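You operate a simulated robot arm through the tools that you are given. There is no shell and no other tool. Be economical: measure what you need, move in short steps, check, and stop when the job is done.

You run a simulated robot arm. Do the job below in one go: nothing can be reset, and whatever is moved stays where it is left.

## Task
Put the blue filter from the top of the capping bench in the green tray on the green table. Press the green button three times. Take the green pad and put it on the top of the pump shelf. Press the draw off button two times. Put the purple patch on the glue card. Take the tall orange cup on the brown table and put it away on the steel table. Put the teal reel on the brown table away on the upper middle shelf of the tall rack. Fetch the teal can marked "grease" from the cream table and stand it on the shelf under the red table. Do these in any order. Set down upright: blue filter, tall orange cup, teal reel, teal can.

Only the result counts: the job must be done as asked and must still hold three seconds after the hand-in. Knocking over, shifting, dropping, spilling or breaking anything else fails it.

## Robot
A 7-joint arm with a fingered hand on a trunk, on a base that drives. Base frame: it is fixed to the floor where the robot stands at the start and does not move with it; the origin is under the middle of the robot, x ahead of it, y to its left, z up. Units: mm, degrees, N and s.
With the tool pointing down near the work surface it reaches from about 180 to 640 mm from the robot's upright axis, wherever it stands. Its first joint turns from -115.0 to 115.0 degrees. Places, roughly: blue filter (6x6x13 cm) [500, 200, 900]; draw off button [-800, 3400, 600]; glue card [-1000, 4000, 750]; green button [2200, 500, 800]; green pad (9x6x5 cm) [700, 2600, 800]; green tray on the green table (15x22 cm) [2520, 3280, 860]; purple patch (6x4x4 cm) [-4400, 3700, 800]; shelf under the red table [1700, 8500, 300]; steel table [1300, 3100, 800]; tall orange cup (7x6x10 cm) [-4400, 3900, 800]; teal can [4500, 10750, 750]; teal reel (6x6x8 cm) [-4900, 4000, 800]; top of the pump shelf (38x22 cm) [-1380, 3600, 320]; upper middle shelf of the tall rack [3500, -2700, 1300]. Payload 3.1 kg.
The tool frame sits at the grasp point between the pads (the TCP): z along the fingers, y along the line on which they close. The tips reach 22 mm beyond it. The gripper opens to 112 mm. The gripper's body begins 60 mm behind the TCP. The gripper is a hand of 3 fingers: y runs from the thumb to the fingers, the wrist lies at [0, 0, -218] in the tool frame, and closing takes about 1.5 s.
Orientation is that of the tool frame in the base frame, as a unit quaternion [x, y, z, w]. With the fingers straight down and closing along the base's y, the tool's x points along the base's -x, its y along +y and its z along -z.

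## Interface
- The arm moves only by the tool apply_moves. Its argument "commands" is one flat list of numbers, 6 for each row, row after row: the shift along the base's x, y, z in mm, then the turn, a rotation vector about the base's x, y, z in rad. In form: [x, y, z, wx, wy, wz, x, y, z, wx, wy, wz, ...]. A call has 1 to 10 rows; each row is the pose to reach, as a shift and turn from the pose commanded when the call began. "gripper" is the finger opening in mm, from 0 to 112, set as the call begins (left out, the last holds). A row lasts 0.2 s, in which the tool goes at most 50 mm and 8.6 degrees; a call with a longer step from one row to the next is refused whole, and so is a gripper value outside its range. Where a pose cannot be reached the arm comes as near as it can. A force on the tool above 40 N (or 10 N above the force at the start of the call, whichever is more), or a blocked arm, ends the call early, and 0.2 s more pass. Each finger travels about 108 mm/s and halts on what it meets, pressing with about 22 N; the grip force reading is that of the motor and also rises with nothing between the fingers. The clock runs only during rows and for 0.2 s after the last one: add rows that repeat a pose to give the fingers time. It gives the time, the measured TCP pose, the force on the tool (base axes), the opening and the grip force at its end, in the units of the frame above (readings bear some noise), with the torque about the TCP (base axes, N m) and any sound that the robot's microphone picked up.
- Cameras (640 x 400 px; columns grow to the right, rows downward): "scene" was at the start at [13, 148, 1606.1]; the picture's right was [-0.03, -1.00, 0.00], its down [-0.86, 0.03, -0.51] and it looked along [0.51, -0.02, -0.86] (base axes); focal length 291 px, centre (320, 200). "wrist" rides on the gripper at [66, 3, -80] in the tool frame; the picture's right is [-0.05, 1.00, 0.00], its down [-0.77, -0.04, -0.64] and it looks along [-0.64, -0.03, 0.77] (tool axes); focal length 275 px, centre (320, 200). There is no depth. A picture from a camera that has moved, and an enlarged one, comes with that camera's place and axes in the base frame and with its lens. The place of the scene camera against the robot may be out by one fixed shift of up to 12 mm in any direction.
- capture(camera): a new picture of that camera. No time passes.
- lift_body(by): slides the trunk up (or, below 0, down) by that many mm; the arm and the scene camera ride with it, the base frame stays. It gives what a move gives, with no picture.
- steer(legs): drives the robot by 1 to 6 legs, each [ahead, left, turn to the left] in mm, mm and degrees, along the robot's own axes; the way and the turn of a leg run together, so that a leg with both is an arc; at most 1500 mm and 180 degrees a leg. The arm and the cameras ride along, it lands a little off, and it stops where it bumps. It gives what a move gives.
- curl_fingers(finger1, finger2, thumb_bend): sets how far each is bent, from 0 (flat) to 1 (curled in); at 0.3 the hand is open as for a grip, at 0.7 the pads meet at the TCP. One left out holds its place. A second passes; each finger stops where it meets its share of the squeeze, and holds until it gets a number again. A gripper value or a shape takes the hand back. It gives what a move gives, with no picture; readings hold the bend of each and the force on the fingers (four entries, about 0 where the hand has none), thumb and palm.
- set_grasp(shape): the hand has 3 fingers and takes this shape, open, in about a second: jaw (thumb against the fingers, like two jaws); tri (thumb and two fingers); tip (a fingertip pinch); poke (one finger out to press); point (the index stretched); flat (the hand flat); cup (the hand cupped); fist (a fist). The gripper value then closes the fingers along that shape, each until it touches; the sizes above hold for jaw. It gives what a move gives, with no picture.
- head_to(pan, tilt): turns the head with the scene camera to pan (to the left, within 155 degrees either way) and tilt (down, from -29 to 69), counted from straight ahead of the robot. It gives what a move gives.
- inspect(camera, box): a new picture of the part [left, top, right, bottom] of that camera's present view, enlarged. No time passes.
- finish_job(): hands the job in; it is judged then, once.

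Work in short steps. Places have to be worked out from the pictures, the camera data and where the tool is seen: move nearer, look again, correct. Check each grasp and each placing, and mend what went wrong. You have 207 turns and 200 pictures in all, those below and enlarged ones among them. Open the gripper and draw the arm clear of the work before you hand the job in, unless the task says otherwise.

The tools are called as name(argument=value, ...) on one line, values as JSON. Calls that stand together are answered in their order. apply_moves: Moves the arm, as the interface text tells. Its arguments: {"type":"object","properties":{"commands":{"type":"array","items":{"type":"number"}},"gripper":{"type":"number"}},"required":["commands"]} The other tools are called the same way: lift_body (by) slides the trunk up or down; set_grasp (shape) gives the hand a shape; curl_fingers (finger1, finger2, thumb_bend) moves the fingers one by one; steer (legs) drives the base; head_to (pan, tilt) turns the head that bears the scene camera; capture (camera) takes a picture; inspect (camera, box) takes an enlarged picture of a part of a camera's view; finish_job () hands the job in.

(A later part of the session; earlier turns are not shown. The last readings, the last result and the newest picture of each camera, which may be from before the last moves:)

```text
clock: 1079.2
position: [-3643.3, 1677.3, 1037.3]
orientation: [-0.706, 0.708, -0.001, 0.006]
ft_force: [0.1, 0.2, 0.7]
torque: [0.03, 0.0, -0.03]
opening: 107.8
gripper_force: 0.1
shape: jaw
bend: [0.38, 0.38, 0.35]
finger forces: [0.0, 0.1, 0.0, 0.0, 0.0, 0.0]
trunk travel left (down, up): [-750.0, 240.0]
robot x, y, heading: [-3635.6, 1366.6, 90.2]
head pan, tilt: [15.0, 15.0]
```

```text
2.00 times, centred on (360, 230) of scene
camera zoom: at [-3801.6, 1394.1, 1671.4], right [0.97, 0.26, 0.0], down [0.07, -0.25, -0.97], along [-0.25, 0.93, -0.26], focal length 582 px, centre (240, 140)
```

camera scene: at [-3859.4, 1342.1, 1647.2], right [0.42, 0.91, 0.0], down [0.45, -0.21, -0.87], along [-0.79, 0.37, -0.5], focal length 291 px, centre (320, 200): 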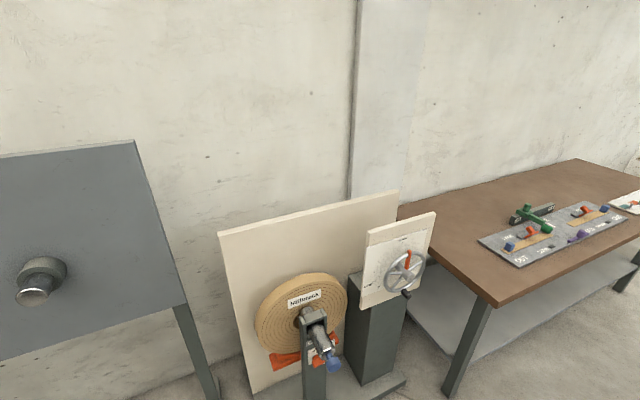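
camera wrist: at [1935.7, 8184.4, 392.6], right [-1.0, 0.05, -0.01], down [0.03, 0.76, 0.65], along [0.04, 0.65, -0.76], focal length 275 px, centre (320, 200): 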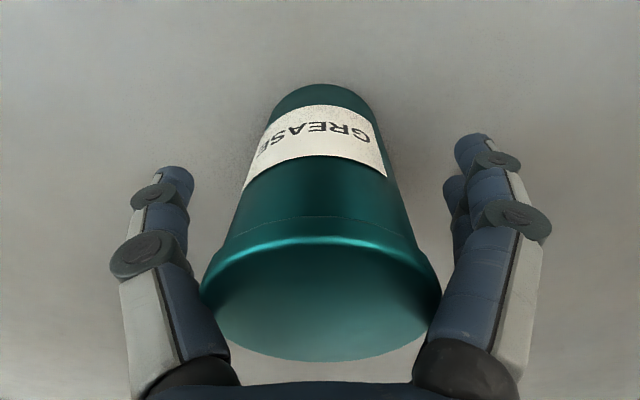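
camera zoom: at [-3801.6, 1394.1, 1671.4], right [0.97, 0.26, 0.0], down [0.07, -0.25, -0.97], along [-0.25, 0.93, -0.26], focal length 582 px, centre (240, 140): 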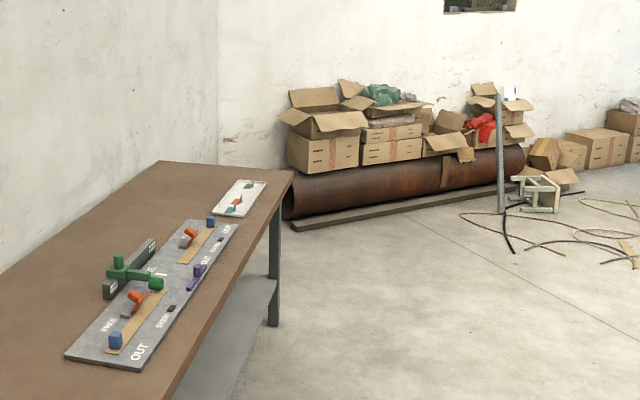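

I look down at the floor around the winding stand and the table's south leg.

head_to(pan=75, tilt=58)

capture(camera="scene")

```text
clock: 1080.5
position: [-3643.5, 1678.1, 1037.5]
orientation: [-0.706, 0.708, -0.002, 0.006]
ft_force: [0.1, 0.2, -0.2]
torque: [0.0, 0.0, 0.01]
opening: 107.8
gripper_force: 0.1
shape: jaw
bend: [0.38, 0.38, 0.35]
finger forces: [0.1, 0.0, 0.0, 0.0, 0.0, 0.0]
trunk travel left (down, up): [-750.0, 240.0]
robot x, y, heading: [-3632.7, 1366.8, 90.2]
head pan, tilt: [75.0, 58.0]
```

```text
26 pictures are left
camera scene: at [-3844.1, 1321.7, 1607.5], right [0.26, 0.97, 0.0], down [0.82, -0.22, -0.53], along [-0.51, 0.14, -0.85], focal length 291 px, centre (320, 200)
```

scene: 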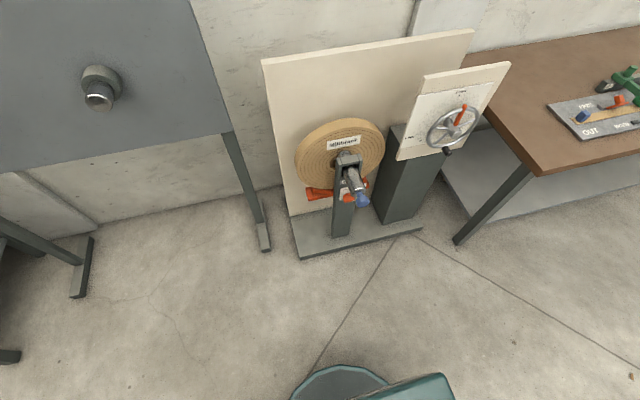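

Not here. I go back south and use strong zoom along the long lanes on the way.

steer(legs=[[-1500, 0, 0], [-1460, 0, 0]])

head_to(pan=-90, tilt=10)

inspect(camera="scene", box=[200, 130, 440, 280])

```text
clock: 1094.8
position: [-3643.8, -1285.2, 1037.3]
orientation: [-0.706, 0.708, -0.002, 0.006]
ft_force: [0.4, -0.7, 0.6]
torque: [-0.01, 0.01, 0.01]
opening: 108.3
gripper_force: 0.0
shape: jaw
bend: [0.38, 0.38, 0.35]
finger forces: [0.0, 0.0, 0.0, 0.1, 0.0, 0.0]
trunk travel left (down, up): [-750.0, 240.0]
robot x, y, heading: [-3630.1, -1594.7, 90.0]
head pan, tilt: [75.0, 58.0]
```

```text
clock: 1097.4
position: [-3644.7, -1286.1, 1036.6]
orientation: [-0.706, 0.708, -0.002, 0.005]
ft_force: [0.3, 0.2, 0.3]
torque: [0.01, -0.03, 0.0]
opening: 107.7
gripper_force: 0.2
shape: jaw
bend: [0.38, 0.38, 0.35]
finger forces: [0.0, 0.0, 0.1, 0.0, 0.0, 0.1]
trunk travel left (down, up): [-750.0, 240.0]
robot x, y, heading: [-3630.1, -1596.5, 90.0]
head pan, tilt: [-90.0, 10.0]
```

```text
2.67 times, centred on (320, 205) of scene
camera zoom: at [-3685.5, -1659.2, 1679.5], right [0.0, -1.0, 0.0], down [-0.17, 0.0, -0.98], along [0.98, 0.0, -0.17], focal length 776 px, centre (320, 187)
```

zoom: 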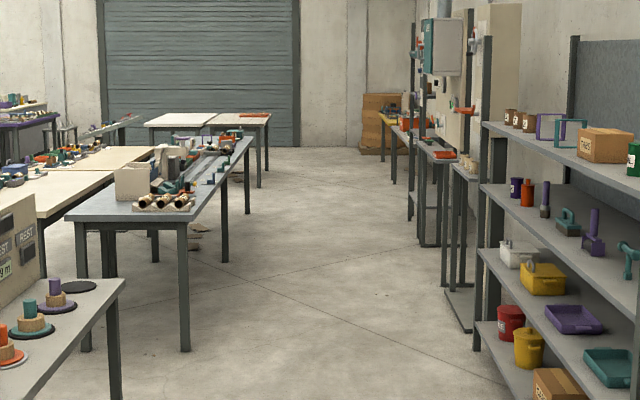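

The south lane is clear. I move on to the main aisle and zoom north.

steer(legs=[[0, -1500, 0], [0, -1500, 0], [0, -470, 0]])

head_to(pan=5, tilt=10)

inspect(camera="scene", box=[220, 130, 460, 280])

```text
clock: 1114.2
position: [-176.1, -1288.9, 1037.7]
orientation: [-0.705, 0.709, -0.001, 0.006]
ft_force: [0.5, -0.6, 0.4]
torque: [-0.04, 0.05, 0.02]
opening: 107.7
gripper_force: 0.1
shape: jaw
bend: [0.38, 0.38, 0.35]
finger forces: [0.0, 0.1, 0.0, 0.0, 0.0, 0.0]
trunk travel left (down, up): [-750.0, 240.0]
robot x, y, heading: [-163.3, -1599.1, 90.0]
head pan, tilt: [-90.0, 10.0]
```

```text
clock: 1115.9
position: [-176.3, -1289.0, 1037.3]
orientation: [-0.706, 0.708, -0.002, 0.006]
ft_force: [0.3, 0.3, 0.0]
torque: [-0.01, 0.0, 0.01]
opening: 108.0
gripper_force: 0.1
shape: jaw
bend: [0.38, 0.38, 0.35]
finger forces: [0.0, 0.0, 0.0, 0.0, 0.0, 0.0]
trunk travel left (down, up): [-750.0, 240.0]
robot x, y, heading: [-163.6, -1602.9, 89.8]
head pan, tilt: [5.0, 10.0]
```

```text
2.67 times, centred on (340, 205) of scene
camera zoom: at [-318.8, -1569.7, 1679.6], right [1.0, 0.09, 0.0], down [0.01, -0.17, -0.98], along [-0.08, 0.98, -0.17], focal length 776 px, centre (267, 187)
```

zoom: 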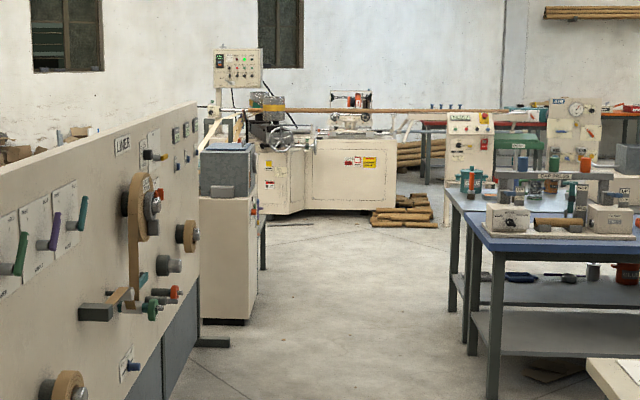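

The aisle is clear. I go to (-160,4150) and zoom east along the aisle behind the steel table.

steer(legs=[[1500, 0, 0], [1500, 0, 0], [1500, 0, 0], [1250, 0, 0]])

head_to(pan=-85, tilt=12)

inspect(camera="scene", box=[160, 110, 480, 310])

```text
clock: 1143.4
position: [-56.1, 4472.7, 1036.3]
orientation: [-0.696, 0.718, -0.002, 0.005]
ft_force: [0.4, -0.1, 0.3]
torque: [-0.03, 0.04, 0.0]
opening: 107.9
gripper_force: 0.2
shape: jaw
bend: [0.38, 0.38, 0.35]
finger forces: [0.0, 0.1, 0.2, 0.0, 0.1, 0.0]
trunk travel left (down, up): [-750.0, 240.0]
robot x, y, heading: [-51.6, 4160.9, 88.5]
head pan, tilt: [5.0, 10.0]
```

```text
clock: 1145.0
position: [-56.4, 4473.3, 1037.8]
orientation: [-0.696, 0.718, -0.002, 0.005]
ft_force: [0.6, -0.3, 0.0]
torque: [-0.01, 0.01, 0.02]
opening: 107.7
gripper_force: 0.1
shape: jaw
bend: [0.38, 0.38, 0.35]
finger forces: [0.0, 0.0, 0.1, 0.0, 0.1, 0.0]
trunk travel left (down, up): [-750.0, 240.0]
robot x, y, heading: [-50.2, 4161.6, 88.5]
head pan, tilt: [-85.0, 12.0]
```

```text
2.00 times, centred on (320, 210) of scene
camera zoom: at [-106.4, 4108.5, 1676.3], right [0.06, -1.0, 0.0], down [-0.21, -0.01, -0.98], along [0.98, 0.06, -0.21], focal length 582 px, centre (320, 180)
```

zoom: 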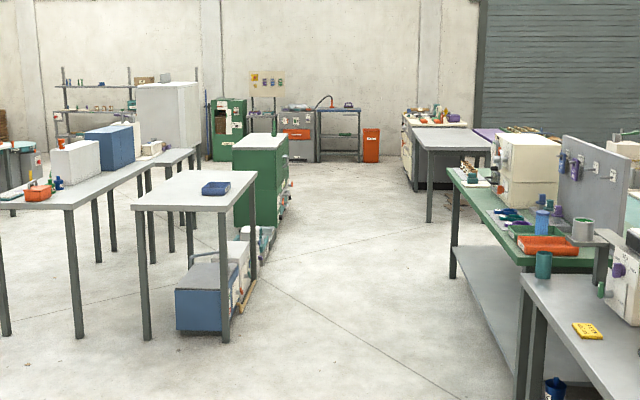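

Clear too. I look north from here.

head_to(pan=0, tilt=18)

capture(camera="scene")

```text
clock: 1146.6
position: [-55.4, 4472.6, 1036.9]
orientation: [-0.696, 0.718, -0.002, 0.005]
ft_force: [0.6, -0.6, 0.1]
torque: [-0.01, 0.01, -0.01]
opening: 108.0
gripper_force: 0.0
shape: jaw
bend: [0.38, 0.38, 0.35]
finger forces: [0.0, 0.0, 0.0, 0.0, 0.0, 0.0]
trunk travel left (down, up): [-750.0, 240.0]
robot x, y, heading: [-49.4, 4165.2, 88.2]
head pan, tilt: [0.0, 18.0]
```

```text
22 pictures are left
camera scene: at [-197.0, 4196.0, 1666.5], right [1.0, -0.03, 0.0], down [-0.01, -0.31, -0.95], along [0.03, 0.95, -0.31], focal length 291 px, centre (320, 200)
```

scene: 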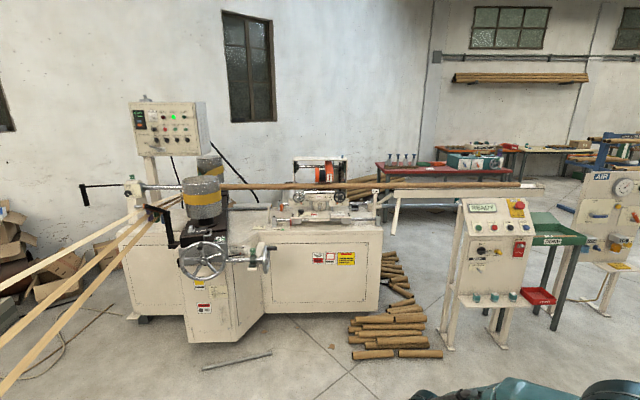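

I check the floor in the north-west corner (coils, stool, pipe) at zoom from here.

head_to(pan=70, tilt=20)

inspect(camera="scene", box=[130, 110, 450, 310])

```text
clock: 1148.0
position: [-55.0, 4472.0, 1036.4]
orientation: [-0.696, 0.718, -0.002, 0.005]
ft_force: [-1.0, -0.1, 0.4]
torque: [-0.04, -0.04, -0.01]
opening: 107.8
gripper_force: 0.1
shape: jaw
bend: [0.38, 0.38, 0.35]
finger forces: [0.1, 0.0, 0.1, 0.1, 0.0, 0.1]
trunk travel left (down, up): [-750.0, 240.0]
robot x, y, heading: [-49.3, 4162.0, 88.7]
head pan, tilt: [70.0, 20.0]
```

```text
2.00 times, centred on (290, 210) of scene
camera zoom: at [-286.1, 4136.9, 1663.3], right [0.37, 0.93, 0.0], down [0.32, -0.13, -0.94], along [-0.87, 0.34, -0.34], focal length 582 px, centre (380, 180)
```

zoom: 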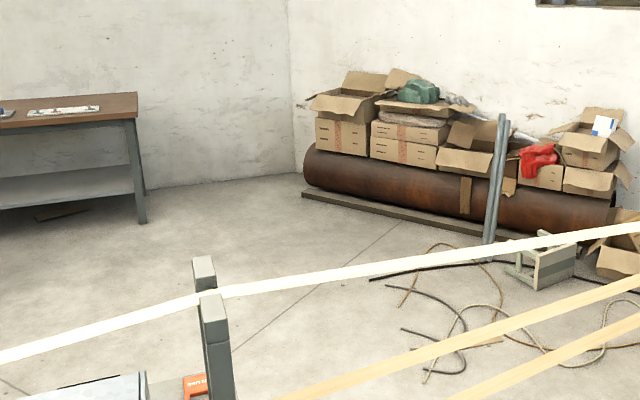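

One possibility: my base may be pushing the cup just ahead of me, out of sight. I look straight down in front of the base.

head_to(pan=0, tilt=60)

capture(camera="scene")

```text
clock: 1149.4
position: [-55.2, 4473.4, 1037.8]
orientation: [-0.696, 0.718, -0.002, 0.005]
ft_force: [0.1, 0.7, -0.2]
torque: [0.01, 0.02, -0.02]
opening: 107.9
gripper_force: 0.0
shape: jaw
bend: [0.38, 0.38, 0.35]
finger forces: [0.0, 0.0, 0.0, 0.0, 0.0, 0.0]
trunk travel left (down, up): [-750.0, 240.0]
robot x, y, heading: [-50.8, 4162.5, 88.5]
head pan, tilt: [0.0, 60.0]
```

```text
20 pictures are left
camera scene: at [-197.8, 4169.3, 1605.1], right [1.0, -0.03, 0.0], down [-0.02, -0.87, -0.5], along [0.01, 0.5, -0.87], focal length 291 px, centre (320, 200)
```

scene: 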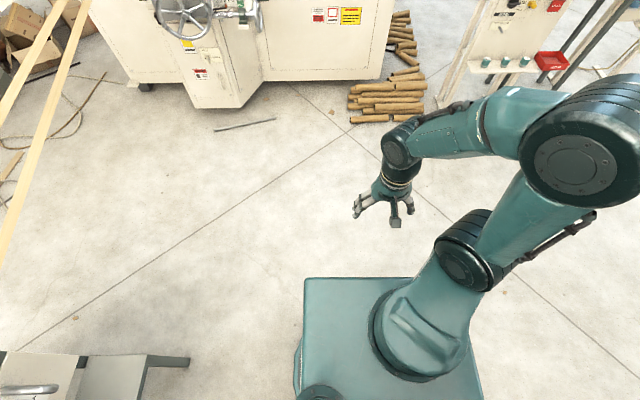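

Not here. I can see over the machines from here, so I check the west lane spots where my last pushes ended (e.g. around (-3630,1700)) with zoom.

head_to(pan=125, tilt=18)

inspect(camera="scene", box=[160, 110, 480, 310])

```text
clock: 1151.5
position: [-55.2, 4473.1, 1037.4]
orientation: [-0.696, 0.718, -0.002, 0.005]
ft_force: [0.8, -1.0, -0.9]
torque: [0.02, 0.0, -0.01]
opening: 107.7
gripper_force: 0.0
shape: jaw
bend: [0.38, 0.38, 0.35]
finger forces: [0.1, 0.0, 0.0, 0.0, 0.0, 0.0]
trunk travel left (down, up): [-750.0, 240.0]
robot x, y, heading: [-48.0, 4164.0, 88.5]
head pan, tilt: [125.0, 18.0]
```

```text
2.00 times, centred on (320, 210) of scene
camera zoom: at [-277.4, 4051.2, 1666.5], right [-0.55, 0.83, 0.0], down [0.26, 0.17, -0.95], along [-0.79, -0.52, -0.31], focal length 582 px, centre (320, 180)
```

zoom: 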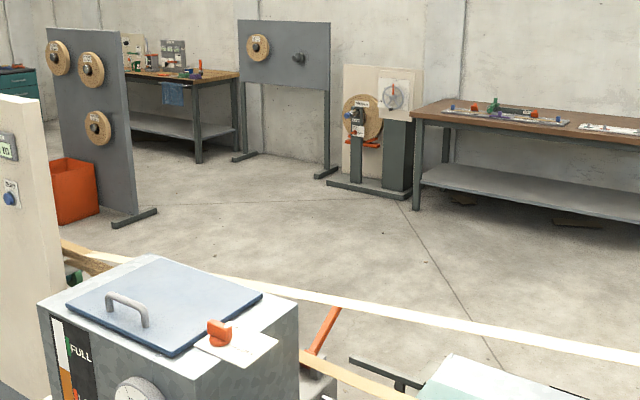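

The west floor is clean. I try a much stronger zoom down the east aisle, the direction in which the cup was squeezed out.

head_to(pan=-85, tilt=12)

inspect(camera="scene", box=[270, 170, 398, 250])

```text
clock: 1154.5
position: [-56.1, 4472.2, 1036.7]
orientation: [-0.696, 0.718, -0.002, 0.006]
ft_force: [0.3, 0.2, 0.8]
torque: [-0.04, 0.0, -0.06]
opening: 107.8
gripper_force: 0.1
shape: jaw
bend: [0.38, 0.38, 0.35]
finger forces: [0.0, 0.0, 0.0, 0.0, 0.0, 0.0]
trunk travel left (down, up): [-750.0, 240.0]
robot x, y, heading: [-49.8, 4160.3, 88.4]
head pan, tilt: [-85.0, 12.0]
```

```text
5.00 times, centred on (334, 210) of scene
camera zoom: at [-106.4, 4108.4, 1676.3], right [0.06, -1.0, 0.0], down [-0.21, -0.01, -0.98], along [0.98, 0.06, -0.21], focal length 1455 px, centre (250, 150)
```

zoom: 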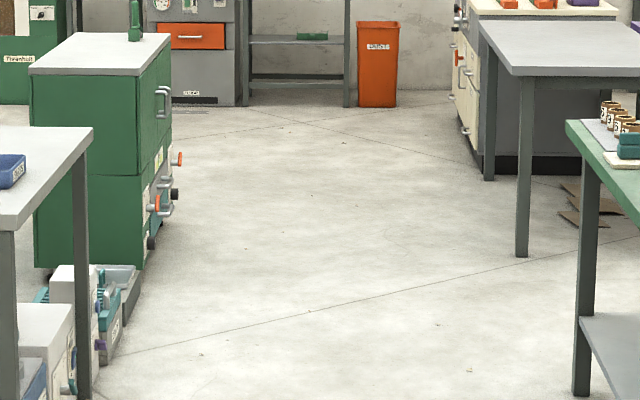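

The east aisle is clear. The one corner I couldn't see after my pushes is the north-west corner beyond the pipe's end, so I drive back there and look.

steer(legs=[[0, 100, 1.5], [-1500, 0, 0], [-1500, 0, 0], [-1500, 0, 0], [-1260, 0, 0]])

steer(legs=[[0, 1500, 0], [0, 1500, 0], [0, 480, 0], [1500, 0, 0], [1500, 0, 0], [1500, 0, 0]])

steer(legs=[[1250, 0, 0]])

head_to(pan=40, tilt=35)

capture(camera="scene")

```text
clock: 1182.7
position: [-83.9, -1290.7, 1036.1]
orientation: [0.712, -0.702, 0.001, -0.006]
ft_force: [0.3, 0.5, 0.2]
torque: [0.02, -0.01, 0.01]
opening: 107.9
gripper_force: 0.0
shape: jaw
bend: [0.38, 0.38, 0.35]
finger forces: [0.0, 0.0, 0.0, 0.0, 0.1, 0.1]
trunk travel left (down, up): [-750.0, 240.0]
robot x, y, heading: [-66.5, -1599.6, 91.4]
head pan, tilt: [-85.0, 12.0]
```

```text
clock: 1220.7
position: [-3658.4, 3183.7, 1037.5]
orientation: [0.715, -0.699, 0.002, -0.005]
ft_force: [0.4, 0.6, -0.7]
torque: [0.04, 0.01, -0.02]
opening: 107.8
gripper_force: 0.1
shape: jaw
bend: [0.38, 0.38, 0.35]
finger forces: [0.1, 0.0, 0.1, 0.1, 0.1, 0.1]
trunk travel left (down, up): [-750.0, 240.0]
robot x, y, heading: [-3638.4, 2873.4, 91.6]
head pan, tilt: [-85.0, 12.0]
```

```text
clock: 1227.0
position: [-3709.4, 4421.5, 1037.0]
orientation: [0.721, -0.693, 0.002, -0.006]
ft_force: [0.4, 0.5, -0.1]
torque: [-0.01, 0.05, 0.03]
opening: 107.9
gripper_force: 0.1
shape: jaw
bend: [0.38, 0.38, 0.35]
finger forces: [0.1, 0.0, 0.1, 0.0, 0.0, 0.0]
trunk travel left (down, up): [-750.0, 240.0]
robot x, y, heading: [-3681.5, 4111.1, 92.5]
head pan, tilt: [-85.0, 12.0]
```

```text
clock: 1229.0
position: [-3708.3, 4422.0, 1036.8]
orientation: [0.722, -0.692, 0.003, -0.006]
ft_force: [0.0, -0.2, -0.2]
torque: [0.01, -0.01, -0.01]
opening: 108.0
gripper_force: 0.0
shape: jaw
bend: [0.38, 0.38, 0.35]
finger forces: [0.0, 0.1, 0.0, 0.0, 0.0, 0.0]
trunk travel left (down, up): [-750.0, 240.0]
robot x, y, heading: [-3681.4, 4107.9, 92.2]
head pan, tilt: [40.0, 35.0]
```

```text
17 pictures are left
camera scene: at [-3886.0, 4106.5, 1639.4], right [0.74, 0.68, 0.0], down [0.39, -0.42, -0.82], along [-0.55, 0.6, -0.57], focal length 291 px, centre (320, 200)
```

scene: 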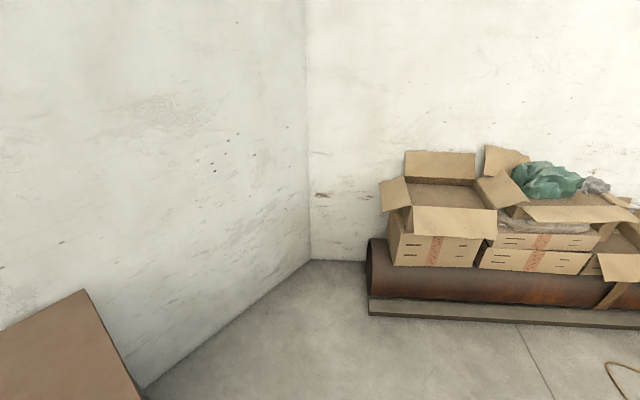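

The corner is empty as well. Last candidates: the red open tote and the space behind the spool board; I drive to the south lane and look into it.

steer(legs=[[-1500, 0, -2.3], [-1500, 0, 0], [-1350, 0, 0]])

head_to(pan=-75, tilt=45)

capture(camera="scene")

```text
clock: 1249.8
position: [-3665.9, 79.7, 1036.6]
orientation: [-0.705, 0.709, -0.002, 0.006]
ft_force: [1.6, 0.2, 0.2]
torque: [0.0, -0.02, -0.02]
opening: 107.8
gripper_force: 0.0
shape: jaw
bend: [0.38, 0.38, 0.35]
finger forces: [0.0, 0.0, 0.0, 0.0, 0.1, 0.0]
trunk travel left (down, up): [-750.0, 240.0]
robot x, y, heading: [-3653.6, -231.4, 90.1]
head pan, tilt: [40.0, 35.0]
```

```text
clock: 1251.8
position: [-3666.8, 78.6, 1037.1]
orientation: [-0.705, 0.709, -0.001, 0.005]
ft_force: [0.5, -0.1, -0.1]
torque: [0.0, 0.03, 0.01]
opening: 107.9
gripper_force: 0.1
shape: jaw
bend: [0.38, 0.38, 0.35]
finger forces: [0.0, 0.0, 0.0, 0.0, 0.0, 0.0]
trunk travel left (down, up): [-750.0, 240.0]
robot x, y, heading: [-3652.2, -231.6, 90.1]
head pan, tilt: [-75.0, 45.0]
```

```text
16 pictures are left
camera scene: at [-3721.7, -273.5, 1624.6], right [0.26, -0.97, 0.0], down [-0.68, -0.18, -0.71], along [0.68, 0.18, -0.71], focal length 291 px, centre (320, 200)
```

scene: 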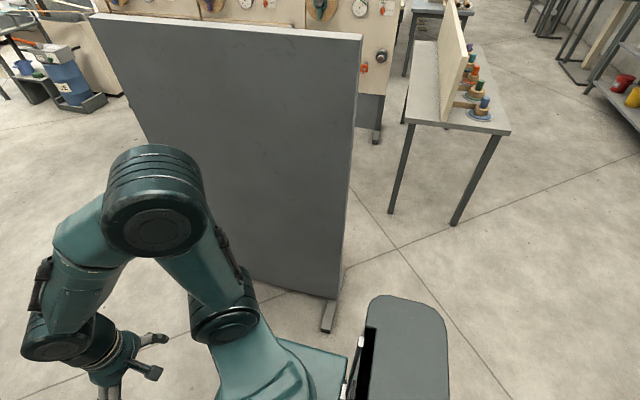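

The tote is on the board's far side. I go to (-2450,-1500) and look north into it.

steer(legs=[[-1300, 0, 0], [0, -1150, 0]])

head_to(pan=0, tilt=30)

inspect(camera="scene", box=[200, 60, 520, 260])

```text
clock: 1263.7
position: [-2516.0, -1220.1, 1036.7]
orientation: [-0.702, 0.712, -0.002, 0.006]
ft_force: [-0.3, -0.6, -0.1]
torque: [0.02, 0.02, -0.02]
opening: 108.0
gripper_force: 0.1
shape: jaw
bend: [0.38, 0.38, 0.35]
finger forces: [0.0, 0.0, 0.0, 0.0, 0.1, 0.1]
trunk travel left (down, up): [-750.0, 240.0]
robot x, y, heading: [-2504.0, -1531.3, 89.3]
head pan, tilt: [-75.0, 45.0]
```

```text
clock: 1265.2
position: [-2516.7, -1220.5, 1037.1]
orientation: [-0.703, 0.712, -0.001, 0.006]
ft_force: [0.2, 0.1, 0.4]
torque: [0.02, 0.04, 0.03]
opening: 108.0
gripper_force: 0.1
shape: jaw
bend: [0.38, 0.38, 0.35]
finger forces: [0.1, 0.1, 0.1, 0.1, 0.0, 0.0]
trunk travel left (down, up): [-750.0, 240.0]
robot x, y, heading: [-2506.7, -1532.0, 89.4]
head pan, tilt: [0.0, 30.0]
```

```text
2.00 times, centred on (360, 160) of scene
camera zoom: at [-2652.4, -1502.9, 1647.2], right [1.0, -0.01, 0.0], down [0.0, -0.5, -0.87], along [0.01, 0.87, -0.5], focal length 582 px, centre (240, 280)
```

zoom: 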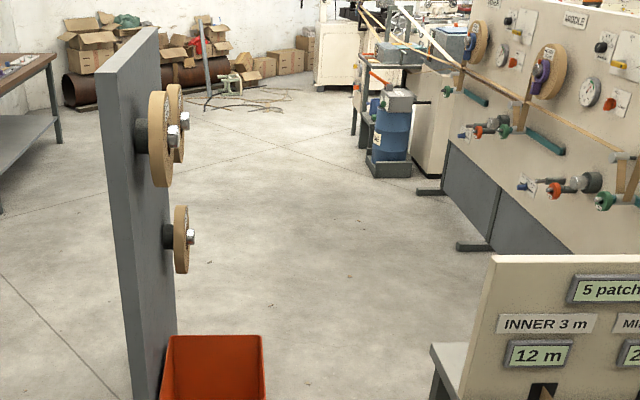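

The tote's inside is cut off; one more zoom lower down.

inspect(camera="scene", box=[230, 210, 390, 310])

```text
4.00 times, centred on (310, 260) of scene
camera zoom: at [-2652.4, -1502.9, 1647.2], right [1.0, -0.01, 0.0], down [0.0, -0.5, -0.87], along [0.01, 0.87, -0.5], focal length 1164 px, centre (360, -40)
```

zoom: 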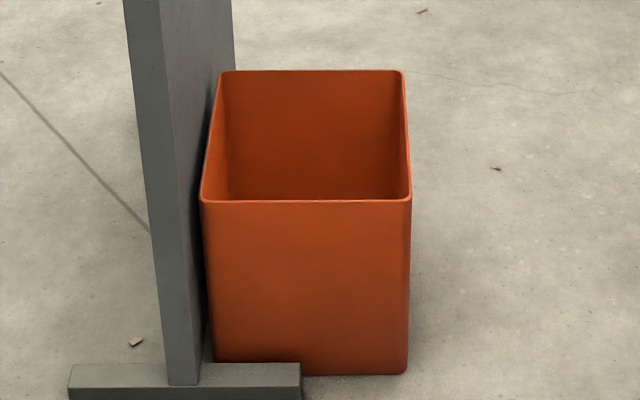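

I haven't yet seen the low base disc under my platform; a fallen cup could be riding there. I turn the hand so the wrist camera sees it.

apply_moves(commands=[0, 0, 0, 0, 0, -0.148, 0, 0, 0, 0, 0, -0.296, 0, 0, 0, 0, 0, -0.444, 0, 0, 0, 0, 0, -0.592, 0, 0, 0, 0, 0, -0.74, 0, 0, 0, 0, 0, -0.888, 0, 0, 0, 0, 0, -1.036, 0, 0, 0, 0, 0, -1.184, 0, 0, 0, 0, 0, -1.332, 0, 0, 0, 0, 0, -1.48])

capture(camera="wrist")

```text
clock: 1267.4
position: [-2516.1, -1220.5, 1036.3]
orientation: [-0.037, 0.999, -0.006, 0.003]
ft_force: [0.4, -0.1, -0.4]
torque: [0.0, -0.03, -0.02]
opening: 108.0
gripper_force: 0.0
shape: jaw
bend: [0.38, 0.38, 0.35]
finger forces: [0.0, 0.0, 0.0, 0.0, 0.0, 0.1]
trunk travel left (down, up): [-750.0, 240.0]
robot x, y, heading: [-2505.0, -1531.2, 89.3]
head pan, tilt: [0.0, 30.0]
```

```text
13 pictures are left
camera wrist: at [-2582.8, -1221.9, 1115.6], right [-0.03, 1.0, -0.01], down [0.77, 0.03, 0.64], along [0.64, 0.01, -0.77], focal length 275 px, centre (320, 200)
```

wrist: 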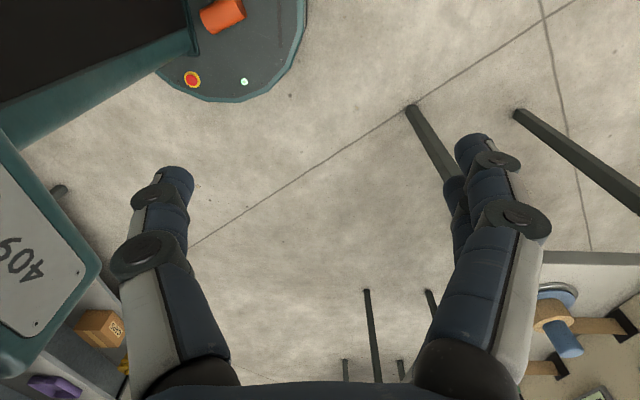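

Found it: the orange cup is lying on my own base disc. I zoom in on it.

inspect(camera="wrist", box=[150, 0, 310, 100])

```text
4.00 times, centred on (230, 50) of wrist
camera zoom: at [-2582.8, -1221.9, 1115.6], right [-0.03, 1.0, -0.01], down [0.77, 0.03, 0.64], along [0.64, 0.01, -0.77], focal length 1101 px, centre (680, 800)
```

zoom: 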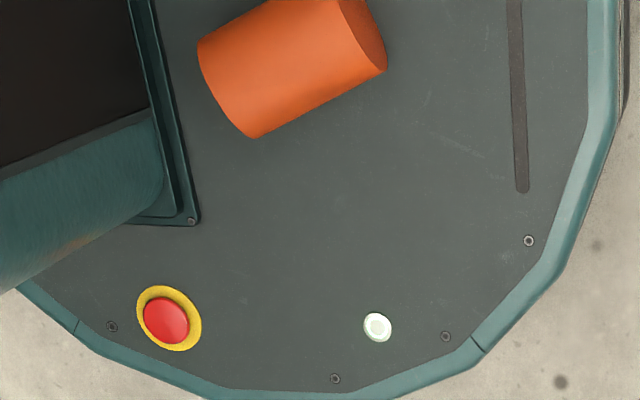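

The cup lies on its side on the disc, its bottom end facing forward. I'll carry it there to the steel table first and pick it off the disc there. I restore the hand's yaw and drive.

apply_moves(commands=[0, 0, 0, 0, 0, 0.148, 0, 0, 0, 0, 0, 0.296, 0, 0, 0, 0, 0, 0.444, 0, 0, 0, 0, 0, 0.592, 0, 0, 0, 0, 0, 0.74, 0, 0, 0, 0, 0, 0.888, 0, 0, 0, 0, 0, 1.036, 0, 0, 0, 0, 0, 1.184, 0, 0, 0, 0, 0, 1.332, 0, 0, 0, 0, 0, 1.48])

steer(legs=[[0, -1450, 0.7], [0, -830, 0], [1500, 0, 0], [1500, 0, 0], [1400, 0, 0], [0, 0, -90]])

```text
clock: 1269.6
position: [-2516.4, -1221.5, 1036.2]
orientation: [-0.704, 0.711, -0.002, 0.006]
ft_force: [-0.6, -0.2, -0.9]
torque: [0.03, 0.01, -0.03]
opening: 107.9
gripper_force: 0.0
shape: jaw
bend: [0.38, 0.38, 0.35]
finger forces: [0.0, 0.1, 0.0, 0.1, 0.0, 0.0]
trunk travel left (down, up): [-750.0, 240.0]
robot x, y, heading: [-2506.1, -1535.2, 89.6]
head pan, tilt: [0.0, 30.0]
```

```text
clock: 1305.2
position: [102.8, 2859.0, 1037.1]
orientation: [0.0, 1.0, -0.005, 0.002]
ft_force: [0.3, -0.2, 0.4]
torque: [-0.01, -0.01, -0.01]
opening: 107.8
gripper_force: 0.0
shape: jaw
bend: [0.38, 0.38, 0.35]
finger forces: [0.0, 0.0, 0.1, 0.1, 0.1, 0.1]
trunk travel left (down, up): [-750.0, 240.0]
robot x, y, heading: [-208.8, 2841.4, 0.3]
head pan, tilt: [0.0, 30.0]
```

Now I lower the trunk 300, yaw the hand 18° to match the cup, and tilt it inward 40° while lowering in front of the disc, then look.

lift_body(by=-300)

apply_moves(commands=[0, -4, 0, 0, 0, 0.14, 0, -8, 0, 0, 0, 0.28, 0, -12, 0, 0, 0, 0.31], gripper=112)

apply_moves(commands=[-8, -2, -45, -0.042, 0.133, 0, -16, -4, -90, -0.085, 0.266, 0, -24, -6, -135, -0.128, 0.4, 0, -32, -8, -180, -0.17, 0.53, 0, -40, -10, -225, -0.213, 0.664, 0, -50, -12, -270, -0.213, 0.664, 0, -60, -14, -315, -0.213, 0.664, 0, -60, -14, -315, -0.213, 0.664, 0])

capture(camera="wrist")

```text
clock: 1308.2
position: [103.0, 2858.5, 737.8]
orientation: [-0.001, 1.0, -0.004, 0.002]
ft_force: [-0.5, 0.3, -0.4]
torque: [0.01, -0.01, -0.02]
opening: 108.2
gripper_force: 0.1
shape: jaw
bend: [0.38, 0.38, 0.35]
finger forces: [0.1, 0.0, 0.1, 0.0, 0.0, 0.0]
trunk travel left (down, up): [-450.0, 540.0]
robot x, y, heading: [-206.5, 2848.1, 0.2]
head pan, tilt: [0.0, 30.0]
```

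```text
clock: 1309.0
position: [103.2, 2846.3, 737.2]
orientation: [-0.156, 0.988, -0.003, 0.004]
ft_force: [0.1, 0.1, 0.4]
torque: [0.04, -0.01, -0.01]
opening: 111.8
gripper_force: 0.1
shape: jaw
bend: [0.3, 0.3, 0.3]
finger forces: [0.0, 0.0, 0.1, 0.0, 0.0, 0.0]
trunk travel left (down, up): [-450.0, 540.0]
robot x, y, heading: [-208.2, 2844.1, 0.0]
head pan, tilt: [0.0, 30.0]
```

```text
clock: 1310.8
position: [44.5, 2833.4, 422.2]
orientation: [-0.147, 0.93, -0.057, -0.333]
ft_force: [0.5, 1.0, 0.5]
torque: [0.01, -0.02, -0.01]
opening: 111.9
gripper_force: 0.0
shape: jaw
bend: [0.3, 0.3, 0.3]
finger forces: [0.0, 0.0, 0.1, 0.0, 0.1, 0.1]
trunk travel left (down, up): [-450.0, 540.0]
robot x, y, heading: [-208.6, 2841.3, 0.3]
head pan, tilt: [0.0, 30.0]
```

```text
11 pictures are left
camera wrist: at [42.1, 2836.2, 524.7], right [-0.28, 0.96, -0.04], down [0.96, 0.28, 0.0], along [0.01, -0.04, -1.0], focal length 275 px, centre (320, 200)
```

wrist: 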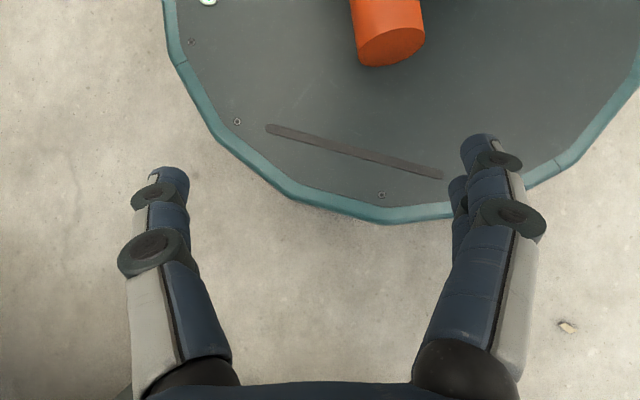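

The view is clear: the cup's bottom end is at about (-134,2849), its axis nearly in line with my hand. I move in above it at z≈335 and check.

apply_moves(commands=[-38, 1, -18, 0, 0, 0, -76, 2, -36, 0, 0, 0, -114, 3, -54, 0, 0, 0, -150, 4, -70, 0, 0, 0, -180, 5, -82, 0, 0, 0, -200, 6, -90, 0, 0, 0, -200, 6, -90, 0, 0, 0])

capture(camera="wrist")

```text
clock: 1312.4
position: [-157.6, 2838.0, 331.5]
orientation: [-0.148, 0.929, -0.058, -0.334]
ft_force: [0.4, -0.1, 0.3]
torque: [-0.03, 0.01, 0.0]
opening: 111.9
gripper_force: 0.1
shape: jaw
bend: [0.3, 0.3, 0.3]
finger forces: [0.0, 0.0, 0.1, 0.0, 0.1, 0.0]
trunk travel left (down, up): [-450.0, 540.0]
robot x, y, heading: [-207.4, 2842.7, 0.3]
head pan, tilt: [0.0, 30.0]
```

```text
10 pictures are left
camera wrist: at [-158.2, 2842.3, 434.7], right [-0.28, 0.96, -0.04], down [0.96, 0.28, 0.0], along [0.01, -0.04, -1.0], focal length 275 px, centre (320, 200)
```

wrist: 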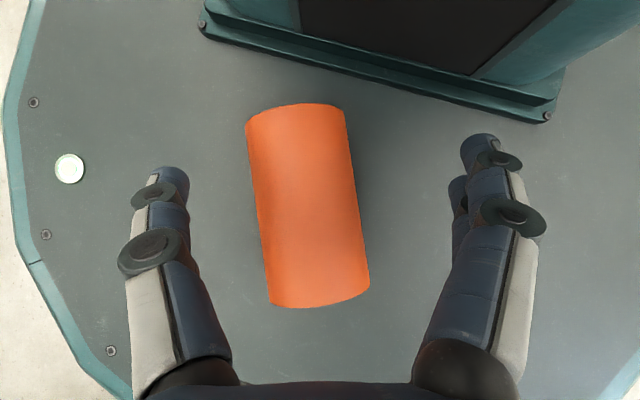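

Excellent, the hand reaches. The cup's centre is at about (-152,2828) with its axis at z≈250. I go down around it.

apply_moves(commands=[3, -11, -25, 0, 0, 0.05, 4, -11, -50, 0, 0, 0.1, 4, -11, -72, 0, 0, 0.1, 4, -11, -81, 0, 0, 0.1, 4, -11, -81, 0, 0, 0.1])

capture(camera="wrist")

```text
clock: 1313.5
position: [-153.7, 2825.9, 264.2]
orientation: [-0.199, 0.916, -0.077, -0.341]
ft_force: [6.8, -4.3, 18.0]
torque: [1.14, 0.29, -0.38]
opening: 111.7
gripper_force: 0.0
shape: jaw
bend: [0.3, 0.27, 0.3]
finger forces: [0.0, 0.0, 0.0, 0.0, 0.0, 0.0]
out of reach, approached as far as the arm can: row 4, 5
trunk travel left (down, up): [-450.0, 540.0]
robot x, y, heading: [-211.0, 2844.3, 0.6]
head pan, tilt: [0.0, 30.0]
stopped in row 5: the force on the tool passed its limit at 43 N (the readings are from after the stop); the commanded pose is now the measured one
```

```text
9 pictures are left
camera wrist: at [-154.6, 2829.3, 366.9], right [-0.38, 0.92, -0.04], down [0.92, 0.38, -0.02], along [-0.01, -0.04, -1.0], focal length 275 px, centre (320, 200)
```

wrist: 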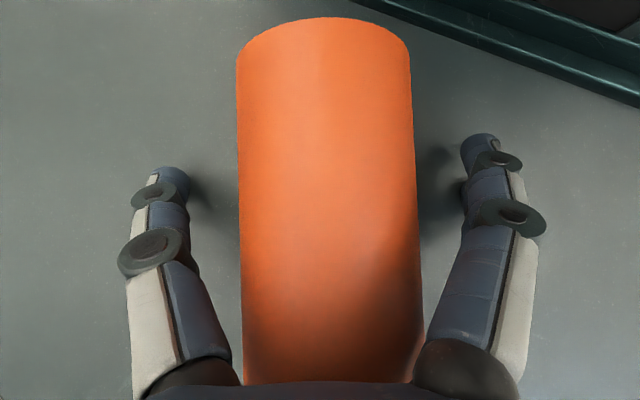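

The TCP is at the cup's axis height now (tips about touching the disc). I ease up 3 mm and close.

apply_moves(commands=[0, 0, 3, 0, 0, 0, 0, 0, 4, 0, 0, 0])

apply_moves(commands=[0, 0, 0, 0, 0, 0, 0, 0, 0, 0, 0, 0, 0, 0, 0, 0, 0, 0, 0, 0, 0, 0, 0, 0, 0, 0, 0, 0, 0, 0, 0, 0, 0, 0, 0, 0], gripper=50)

capture(camera="wrist")

```text
clock: 1314.1
position: [-155.3, 2826.0, 267.2]
orientation: [-0.197, 0.917, -0.076, -0.337]
ft_force: [0.2, 0.2, 0.1]
torque: [-0.03, -0.01, 0.06]
opening: 111.8
gripper_force: 0.1
shape: jaw
bend: [0.3, 0.3, 0.3]
finger forces: [0.1, 0.0, 0.0, 0.1, 0.1, 0.1]
trunk travel left (down, up): [-450.0, 540.0]
robot x, y, heading: [-209.5, 2844.4, 0.3]
head pan, tilt: [0.0, 30.0]
```

```text
clock: 1315.5
position: [-154.1, 2825.7, 268.3]
orientation: [-0.197, 0.918, -0.076, -0.337]
ft_force: [-1.2, 0.1, 2.6]
torque: [0.12, 0.04, 0.0]
opening: 45.0
gripper_force: 22.1
shape: jaw
bend: [0.72, 0.75, 0.74]
finger forces: [11.4, 11.7, 0.0, 0.1, 18.7, 0.0]
trunk travel left (down, up): [-450.0, 540.0]
robot x, y, heading: [-209.2, 2844.3, 0.4]
head pan, tilt: [0.0, 30.0]
```

```text
8 pictures are left
camera wrist: at [-154.2, 2829.8, 370.5], right [-0.38, 0.92, -0.04], down [0.93, 0.38, -0.02], along [0.0, -0.04, -1.0], focal length 275 px, centre (320, 200)
```

wrist: 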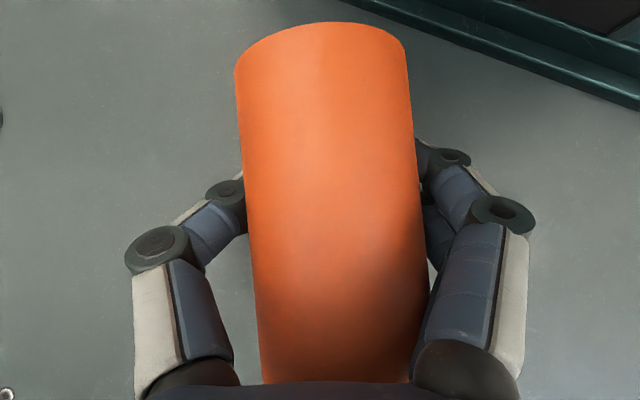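

The cup is cradled well. I lift it, draw it out in front, and check the grip reading.

apply_moves(commands=[0, 0, 15, 0, 0, 0, 0, 0, 35, 0, 0, 0, 15, 5, 55, 0, 0, 0, 45, 5, 70, 0, 0, 0, 85, 5, 85, 0, 0, 0, 125, 5, 100, 0, 0, 0, 165, 5, 120, 0, 0, 0, 200, 5, 145, 0, 0, 0, 235, 5, 170, 0, 0, 0, 265, 5, 200, 0, 0, 0])

lift_body(by=300)

apply_moves(commands=[15, 0, 20, 0, 0, -0.14, 30, 0, 40, 0, 0, -0.28, 45, 0, 60, 0, 0, -0.42, 60, 0, 80, 0, 0, -0.56, 75, 0, 100, 0, 0, -0.7, 90, 0, 120, 0, 0, -0.84, 105, 0, 140, 0, 0, -0.98, 120, 0, 150, 0, 0, -1.12, 135, 0, 160, 0, 0, -1.26, 150, 0, 170, 0, 0, -1.4])

apply_moves(commands=[0, 0, 0, 0, 0, -0.14, 0, 0, 0, 0, 0, -0.28, 0, 0, 0, 0, 0, -0.42, 0, 0, 0, 0, 0, -0.56, 0, 0, 0, 0, 0, -0.59, 0, 0, 0, 0, 0, -0.59])

capture(camera="scene")

```text
clock: 1317.7
position: [111.8, 2831.2, 468.4]
orientation: [-0.197, 0.917, -0.076, -0.339]
ft_force: [-0.2, 0.0, -1.1]
torque: [-0.02, -0.02, 0.02]
opening: 44.1
gripper_force: 21.5
shape: jaw
bend: [0.72, 0.75, 0.74]
finger forces: [11.0, 8.7, 0.2, 0.1, 18.4, 0.1]
trunk travel left (down, up): [-450.0, 540.0]
robot x, y, heading: [-207.0, 2843.1, 0.4]
head pan, tilt: [0.0, 30.0]
```

```text
clock: 1320.7
position: [111.1, 2830.5, 768.4]
orientation: [-0.197, 0.917, -0.075, -0.338]
ft_force: [-0.2, -0.3, -0.4]
torque: [-0.03, -0.02, 0.0]
opening: 43.8
gripper_force: 21.6
shape: jaw
bend: [0.72, 0.75, 0.74]
finger forces: [11.0, 8.8, 0.0, 0.0, 18.2, 0.0]
trunk travel left (down, up): [-750.0, 240.0]
robot x, y, heading: [-210.3, 2844.0, 0.1]
head pan, tilt: [0.0, 30.0]
```

```text
clock: 1322.9
position: [260.1, 2831.0, 938.6]
orientation: [0.441, 0.828, 0.16, -0.307]
ft_force: [-0.2, 0.6, 0.2]
torque: [-0.02, 0.0, 0.0]
opening: 42.5
gripper_force: 22.3
shape: jaw
bend: [0.73, 0.75, 0.74]
finger forces: [10.2, 8.0, 0.0, 0.0, 17.9, 0.0]
trunk travel left (down, up): [-750.0, 240.0]
robot x, y, heading: [-203.7, 2842.9, 0.1]
head pan, tilt: [0.0, 30.0]
```

```text
clock: 1324.3
position: [261.0, 2832.4, 937.0]
orientation: [0.663, 0.664, 0.243, -0.247]
ft_force: [-0.1, 0.1, 0.3]
torque: [0.01, 0.02, 0.02]
opening: 42.0
gripper_force: 21.9
shape: jaw
bend: [0.73, 0.75, 0.74]
finger forces: [10.2, 8.0, 0.0, 0.1, 17.5, 0.0]
trunk travel left (down, up): [-750.0, 240.0]
robot x, y, heading: [-205.9, 2844.0, 0.3]
head pan, tilt: [0.0, 30.0]
```

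```text
7 pictures are left
camera scene: at [-172.5, 2994.4, 1647.2], right [0.01, -1.0, 0.0], down [-0.5, 0.0, -0.87], along [0.87, 0.0, -0.5], focal length 291 px, centre (320, 200)
```

scene: 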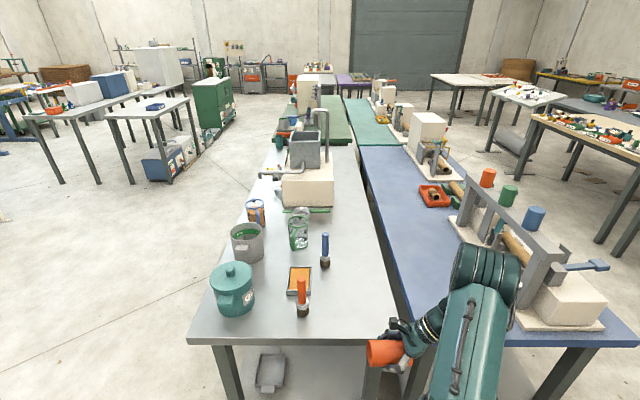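

The cup is held with its mouth facing left (+y). I drive up to the table and lay it down gently near (540,2860).

steer(legs=[[265, 0, 0]])

apply_moves(commands=[7, 14, -20, 0, 0, 0, 14, 28, -50, 0, 0, 0, 14, 28, -72, 0, 0, 0, 14, 28, -80, 0, 0, 0, 14, 28, -86, 0, 0, 0, 14, 28, -91, 0, 0, 0, 14, 28, -96, 0, 0, 0, 14, 28, -101, 0, 0, 0, 14, 28, -106, 0, 0, 0, 14, 28, -111, 0, 0, 0])

```text
clock: 1326.2
position: [524.8, 2832.3, 936.5]
orientation: [0.663, 0.664, 0.242, -0.247]
ft_force: [-0.1, -0.3, -0.4]
torque: [0.04, 0.02, -0.01]
opening: 41.9
gripper_force: 21.7
shape: jaw
bend: [0.73, 0.75, 0.74]
finger forces: [10.1, 8.1, 0.0, 0.0, 17.7, 0.1]
trunk travel left (down, up): [-750.0, 240.0]
robot x, y, heading: [61.0, 2846.3, 0.0]
head pan, tilt: [0.0, 30.0]
```

```text
clock: 1328.4
position: [539.1, 2859.6, 826.7]
orientation: [0.663, 0.664, 0.243, -0.247]
ft_force: [0.4, -0.7, -0.6]
torque: [0.0, 0.01, -0.03]
opening: 41.5
gripper_force: 22.3
shape: jaw
bend: [0.73, 0.75, 0.74]
finger forces: [10.2, 8.0, 0.0, 0.0, 17.3, 0.0]
trunk travel left (down, up): [-750.0, 240.0]
robot x, y, heading: [57.9, 2849.3, 0.0]
head pan, tilt: [0.0, 30.0]
```

No contact yet, so I keep lowering in small steps.

apply_moves(commands=[0, 0, -5, 0, 0, 0, 0, 0, -10, 0, 0, 0, 0, 0, -15, 0, 0, 0, 0, 0, -20, 0, 0, 0, 0, 0, -25, 0, 0, 0, 0, 0, -30, 0, 0, 0, 0, 0, -35, 0, 0, 0])

capture(camera="wrist")

```text
clock: 1329.0
position: [539.9, 2860.9, 823.5]
orientation: [0.66, 0.664, 0.249, -0.248]
ft_force: [-0.9, 2.0, 31.2]
torque: [0.08, -0.76, 0.02]
opening: 41.7
gripper_force: 22.0
shape: jaw
bend: [0.73, 0.78, 0.74]
finger forces: [9.6, 43.9, 0.1, 0.0, 19.4, 0.0]
trunk travel left (down, up): [-750.0, 240.0]
robot x, y, heading: [57.7, 2848.7, 0.3]
head pan, tilt: [0.0, 30.0]
stopped in row 2: the force on the tool passed its limit at 46 N (the readings are from after the stop); the commanded pose is now the measured one
```

```text
6 pictures are left
camera wrist: at [542.2, 2857.7, 926.3], right [1.0, -0.03, -0.03], down [-0.03, -1.0, -0.03], along [-0.03, 0.03, -1.0], focal length 275 px, centre (320, 200)
```

wrist: 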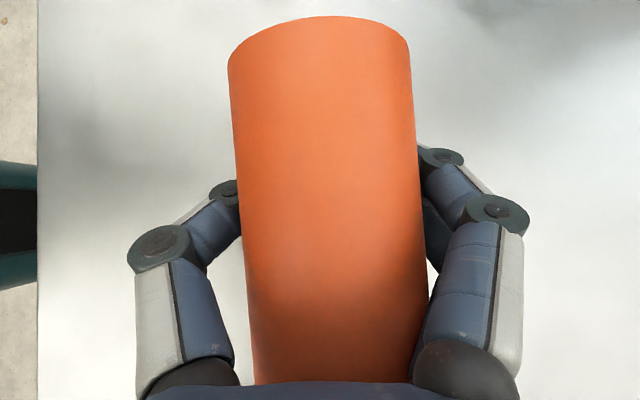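

Fingertips have met the table. I open to 95 (the fingers stay as guards on both sides), then turn the hand upright and shift 22 mm toward the mouth end.

apply_moves(commands=[0, 0, 4, 0, 0, 0, 0, 0, 4, 0, 0, 0, 0, 0, 4, 0, 0, 0, 0, 0, 4, 0, 0, 0, 0, 0, 4, 0, 0, 0], gripper=98)

apply_moves(commands=[0, 3, 2, -0.14, 0, 0, 0, 7, 2, -0.28, 0, 0, 0, 12, 2, -0.42, 0, 0, 0, 17, 2, -0.56, 0, 0, 0, 20, 0, -0.7, 0, 0, 0, 20, 0, -0.7, 0, 0])

capture(camera="wrist")

```text
clock: 1330.2
position: [538.3, 2860.9, 825.0]
orientation: [0.66, 0.665, 0.247, -0.247]
ft_force: [-7.1, 1.2, 20.2]
torque: [0.16, -0.82, 0.09]
opening: 94.3
gripper_force: 0.0
shape: jaw
bend: [0.51, 0.63, 0.47]
finger forces: [0.0, 20.3, 0.1, 0.0, 0.0, 0.0]
trunk travel left (down, up): [-750.0, 240.0]
robot x, y, heading: [56.3, 2844.5, 0.3]
head pan, tilt: [0.0, 30.0]
```

```text
clock: 1331.6
position: [539.0, 2879.2, 825.1]
orientation: [0.705, 0.708, 0.013, -0.018]
ft_force: [0.3, -0.4, -0.3]
torque: [0.01, -0.01, 0.01]
opening: 98.1
gripper_force: 0.0
shape: jaw
bend: [0.51, 0.51, 0.47]
finger forces: [0.0, 0.1, 0.0, 0.0, 0.1, 0.0]
trunk travel left (down, up): [-750.0, 240.0]
robot x, y, heading: [57.5, 2845.1, 0.0]
head pan, tilt: [0.0, 30.0]
```

```text
5 pictures are left
camera wrist: at [543.2, 2941.8, 906.5], right [1.0, -0.04, -0.01], down [-0.03, -0.8, 0.6], along [-0.03, -0.6, -0.8], focal length 275 px, centre (320, 200)
```

wrist: 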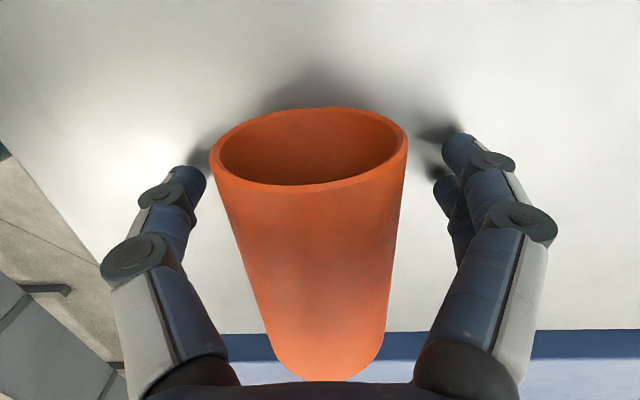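

Perfect: the mouth faces +y and I straddle the cup 22 mm from its rim. I close on it.

apply_moves(commands=[0, 0, 0, 0, 0, 0, 0, 0, 0, 0, 0, 0, 0, 0, 0, 0, 0, 0, 0, 0, 0, 0, 0, 0, 0, 0, 0, 0, 0, 0, 0, 0, 0, 0, 0, 0], gripper=55)

apply_moves(commands=[0, 0, 10, 0, 0, 0, 0, 0, 35, 0, 0, 0, 0, 0, 70, 0, 0, 0, 0, 0, 105, 0, 0, 0, 0, 0, 140, 0, 0, 0])

```text
clock: 1333.0
position: [540.0, 2880.1, 825.1]
orientation: [0.705, 0.709, 0.012, -0.018]
ft_force: [0.3, -0.4, -0.8]
torque: [0.0, -0.02, -0.02]
opening: 55.6
gripper_force: 0.1
shape: jaw
bend: [0.73, 0.73, 0.7]
finger forces: [0.0, 0.1, 0.0, 0.0, 0.1, 0.0]
trunk travel left (down, up): [-750.0, 240.0]
robot x, y, heading: [56.7, 2846.0, 0.2]
head pan, tilt: [0.0, 30.0]
```

```text
clock: 1334.2
position: [539.7, 2880.6, 965.2]
orientation: [0.705, 0.709, 0.004, -0.005]
ft_force: [-0.9, 0.2, -0.2]
torque: [0.01, 0.0, 0.01]
opening: 55.4
gripper_force: 0.1
shape: jaw
bend: [0.73, 0.73, 0.7]
finger forces: [0.1, 0.1, 0.1, 0.1, 0.1, 0.0]
trunk travel left (down, up): [-750.0, 240.0]
robot x, y, heading: [55.2, 2848.1, 0.2]
head pan, tilt: [0.0, 30.0]
```

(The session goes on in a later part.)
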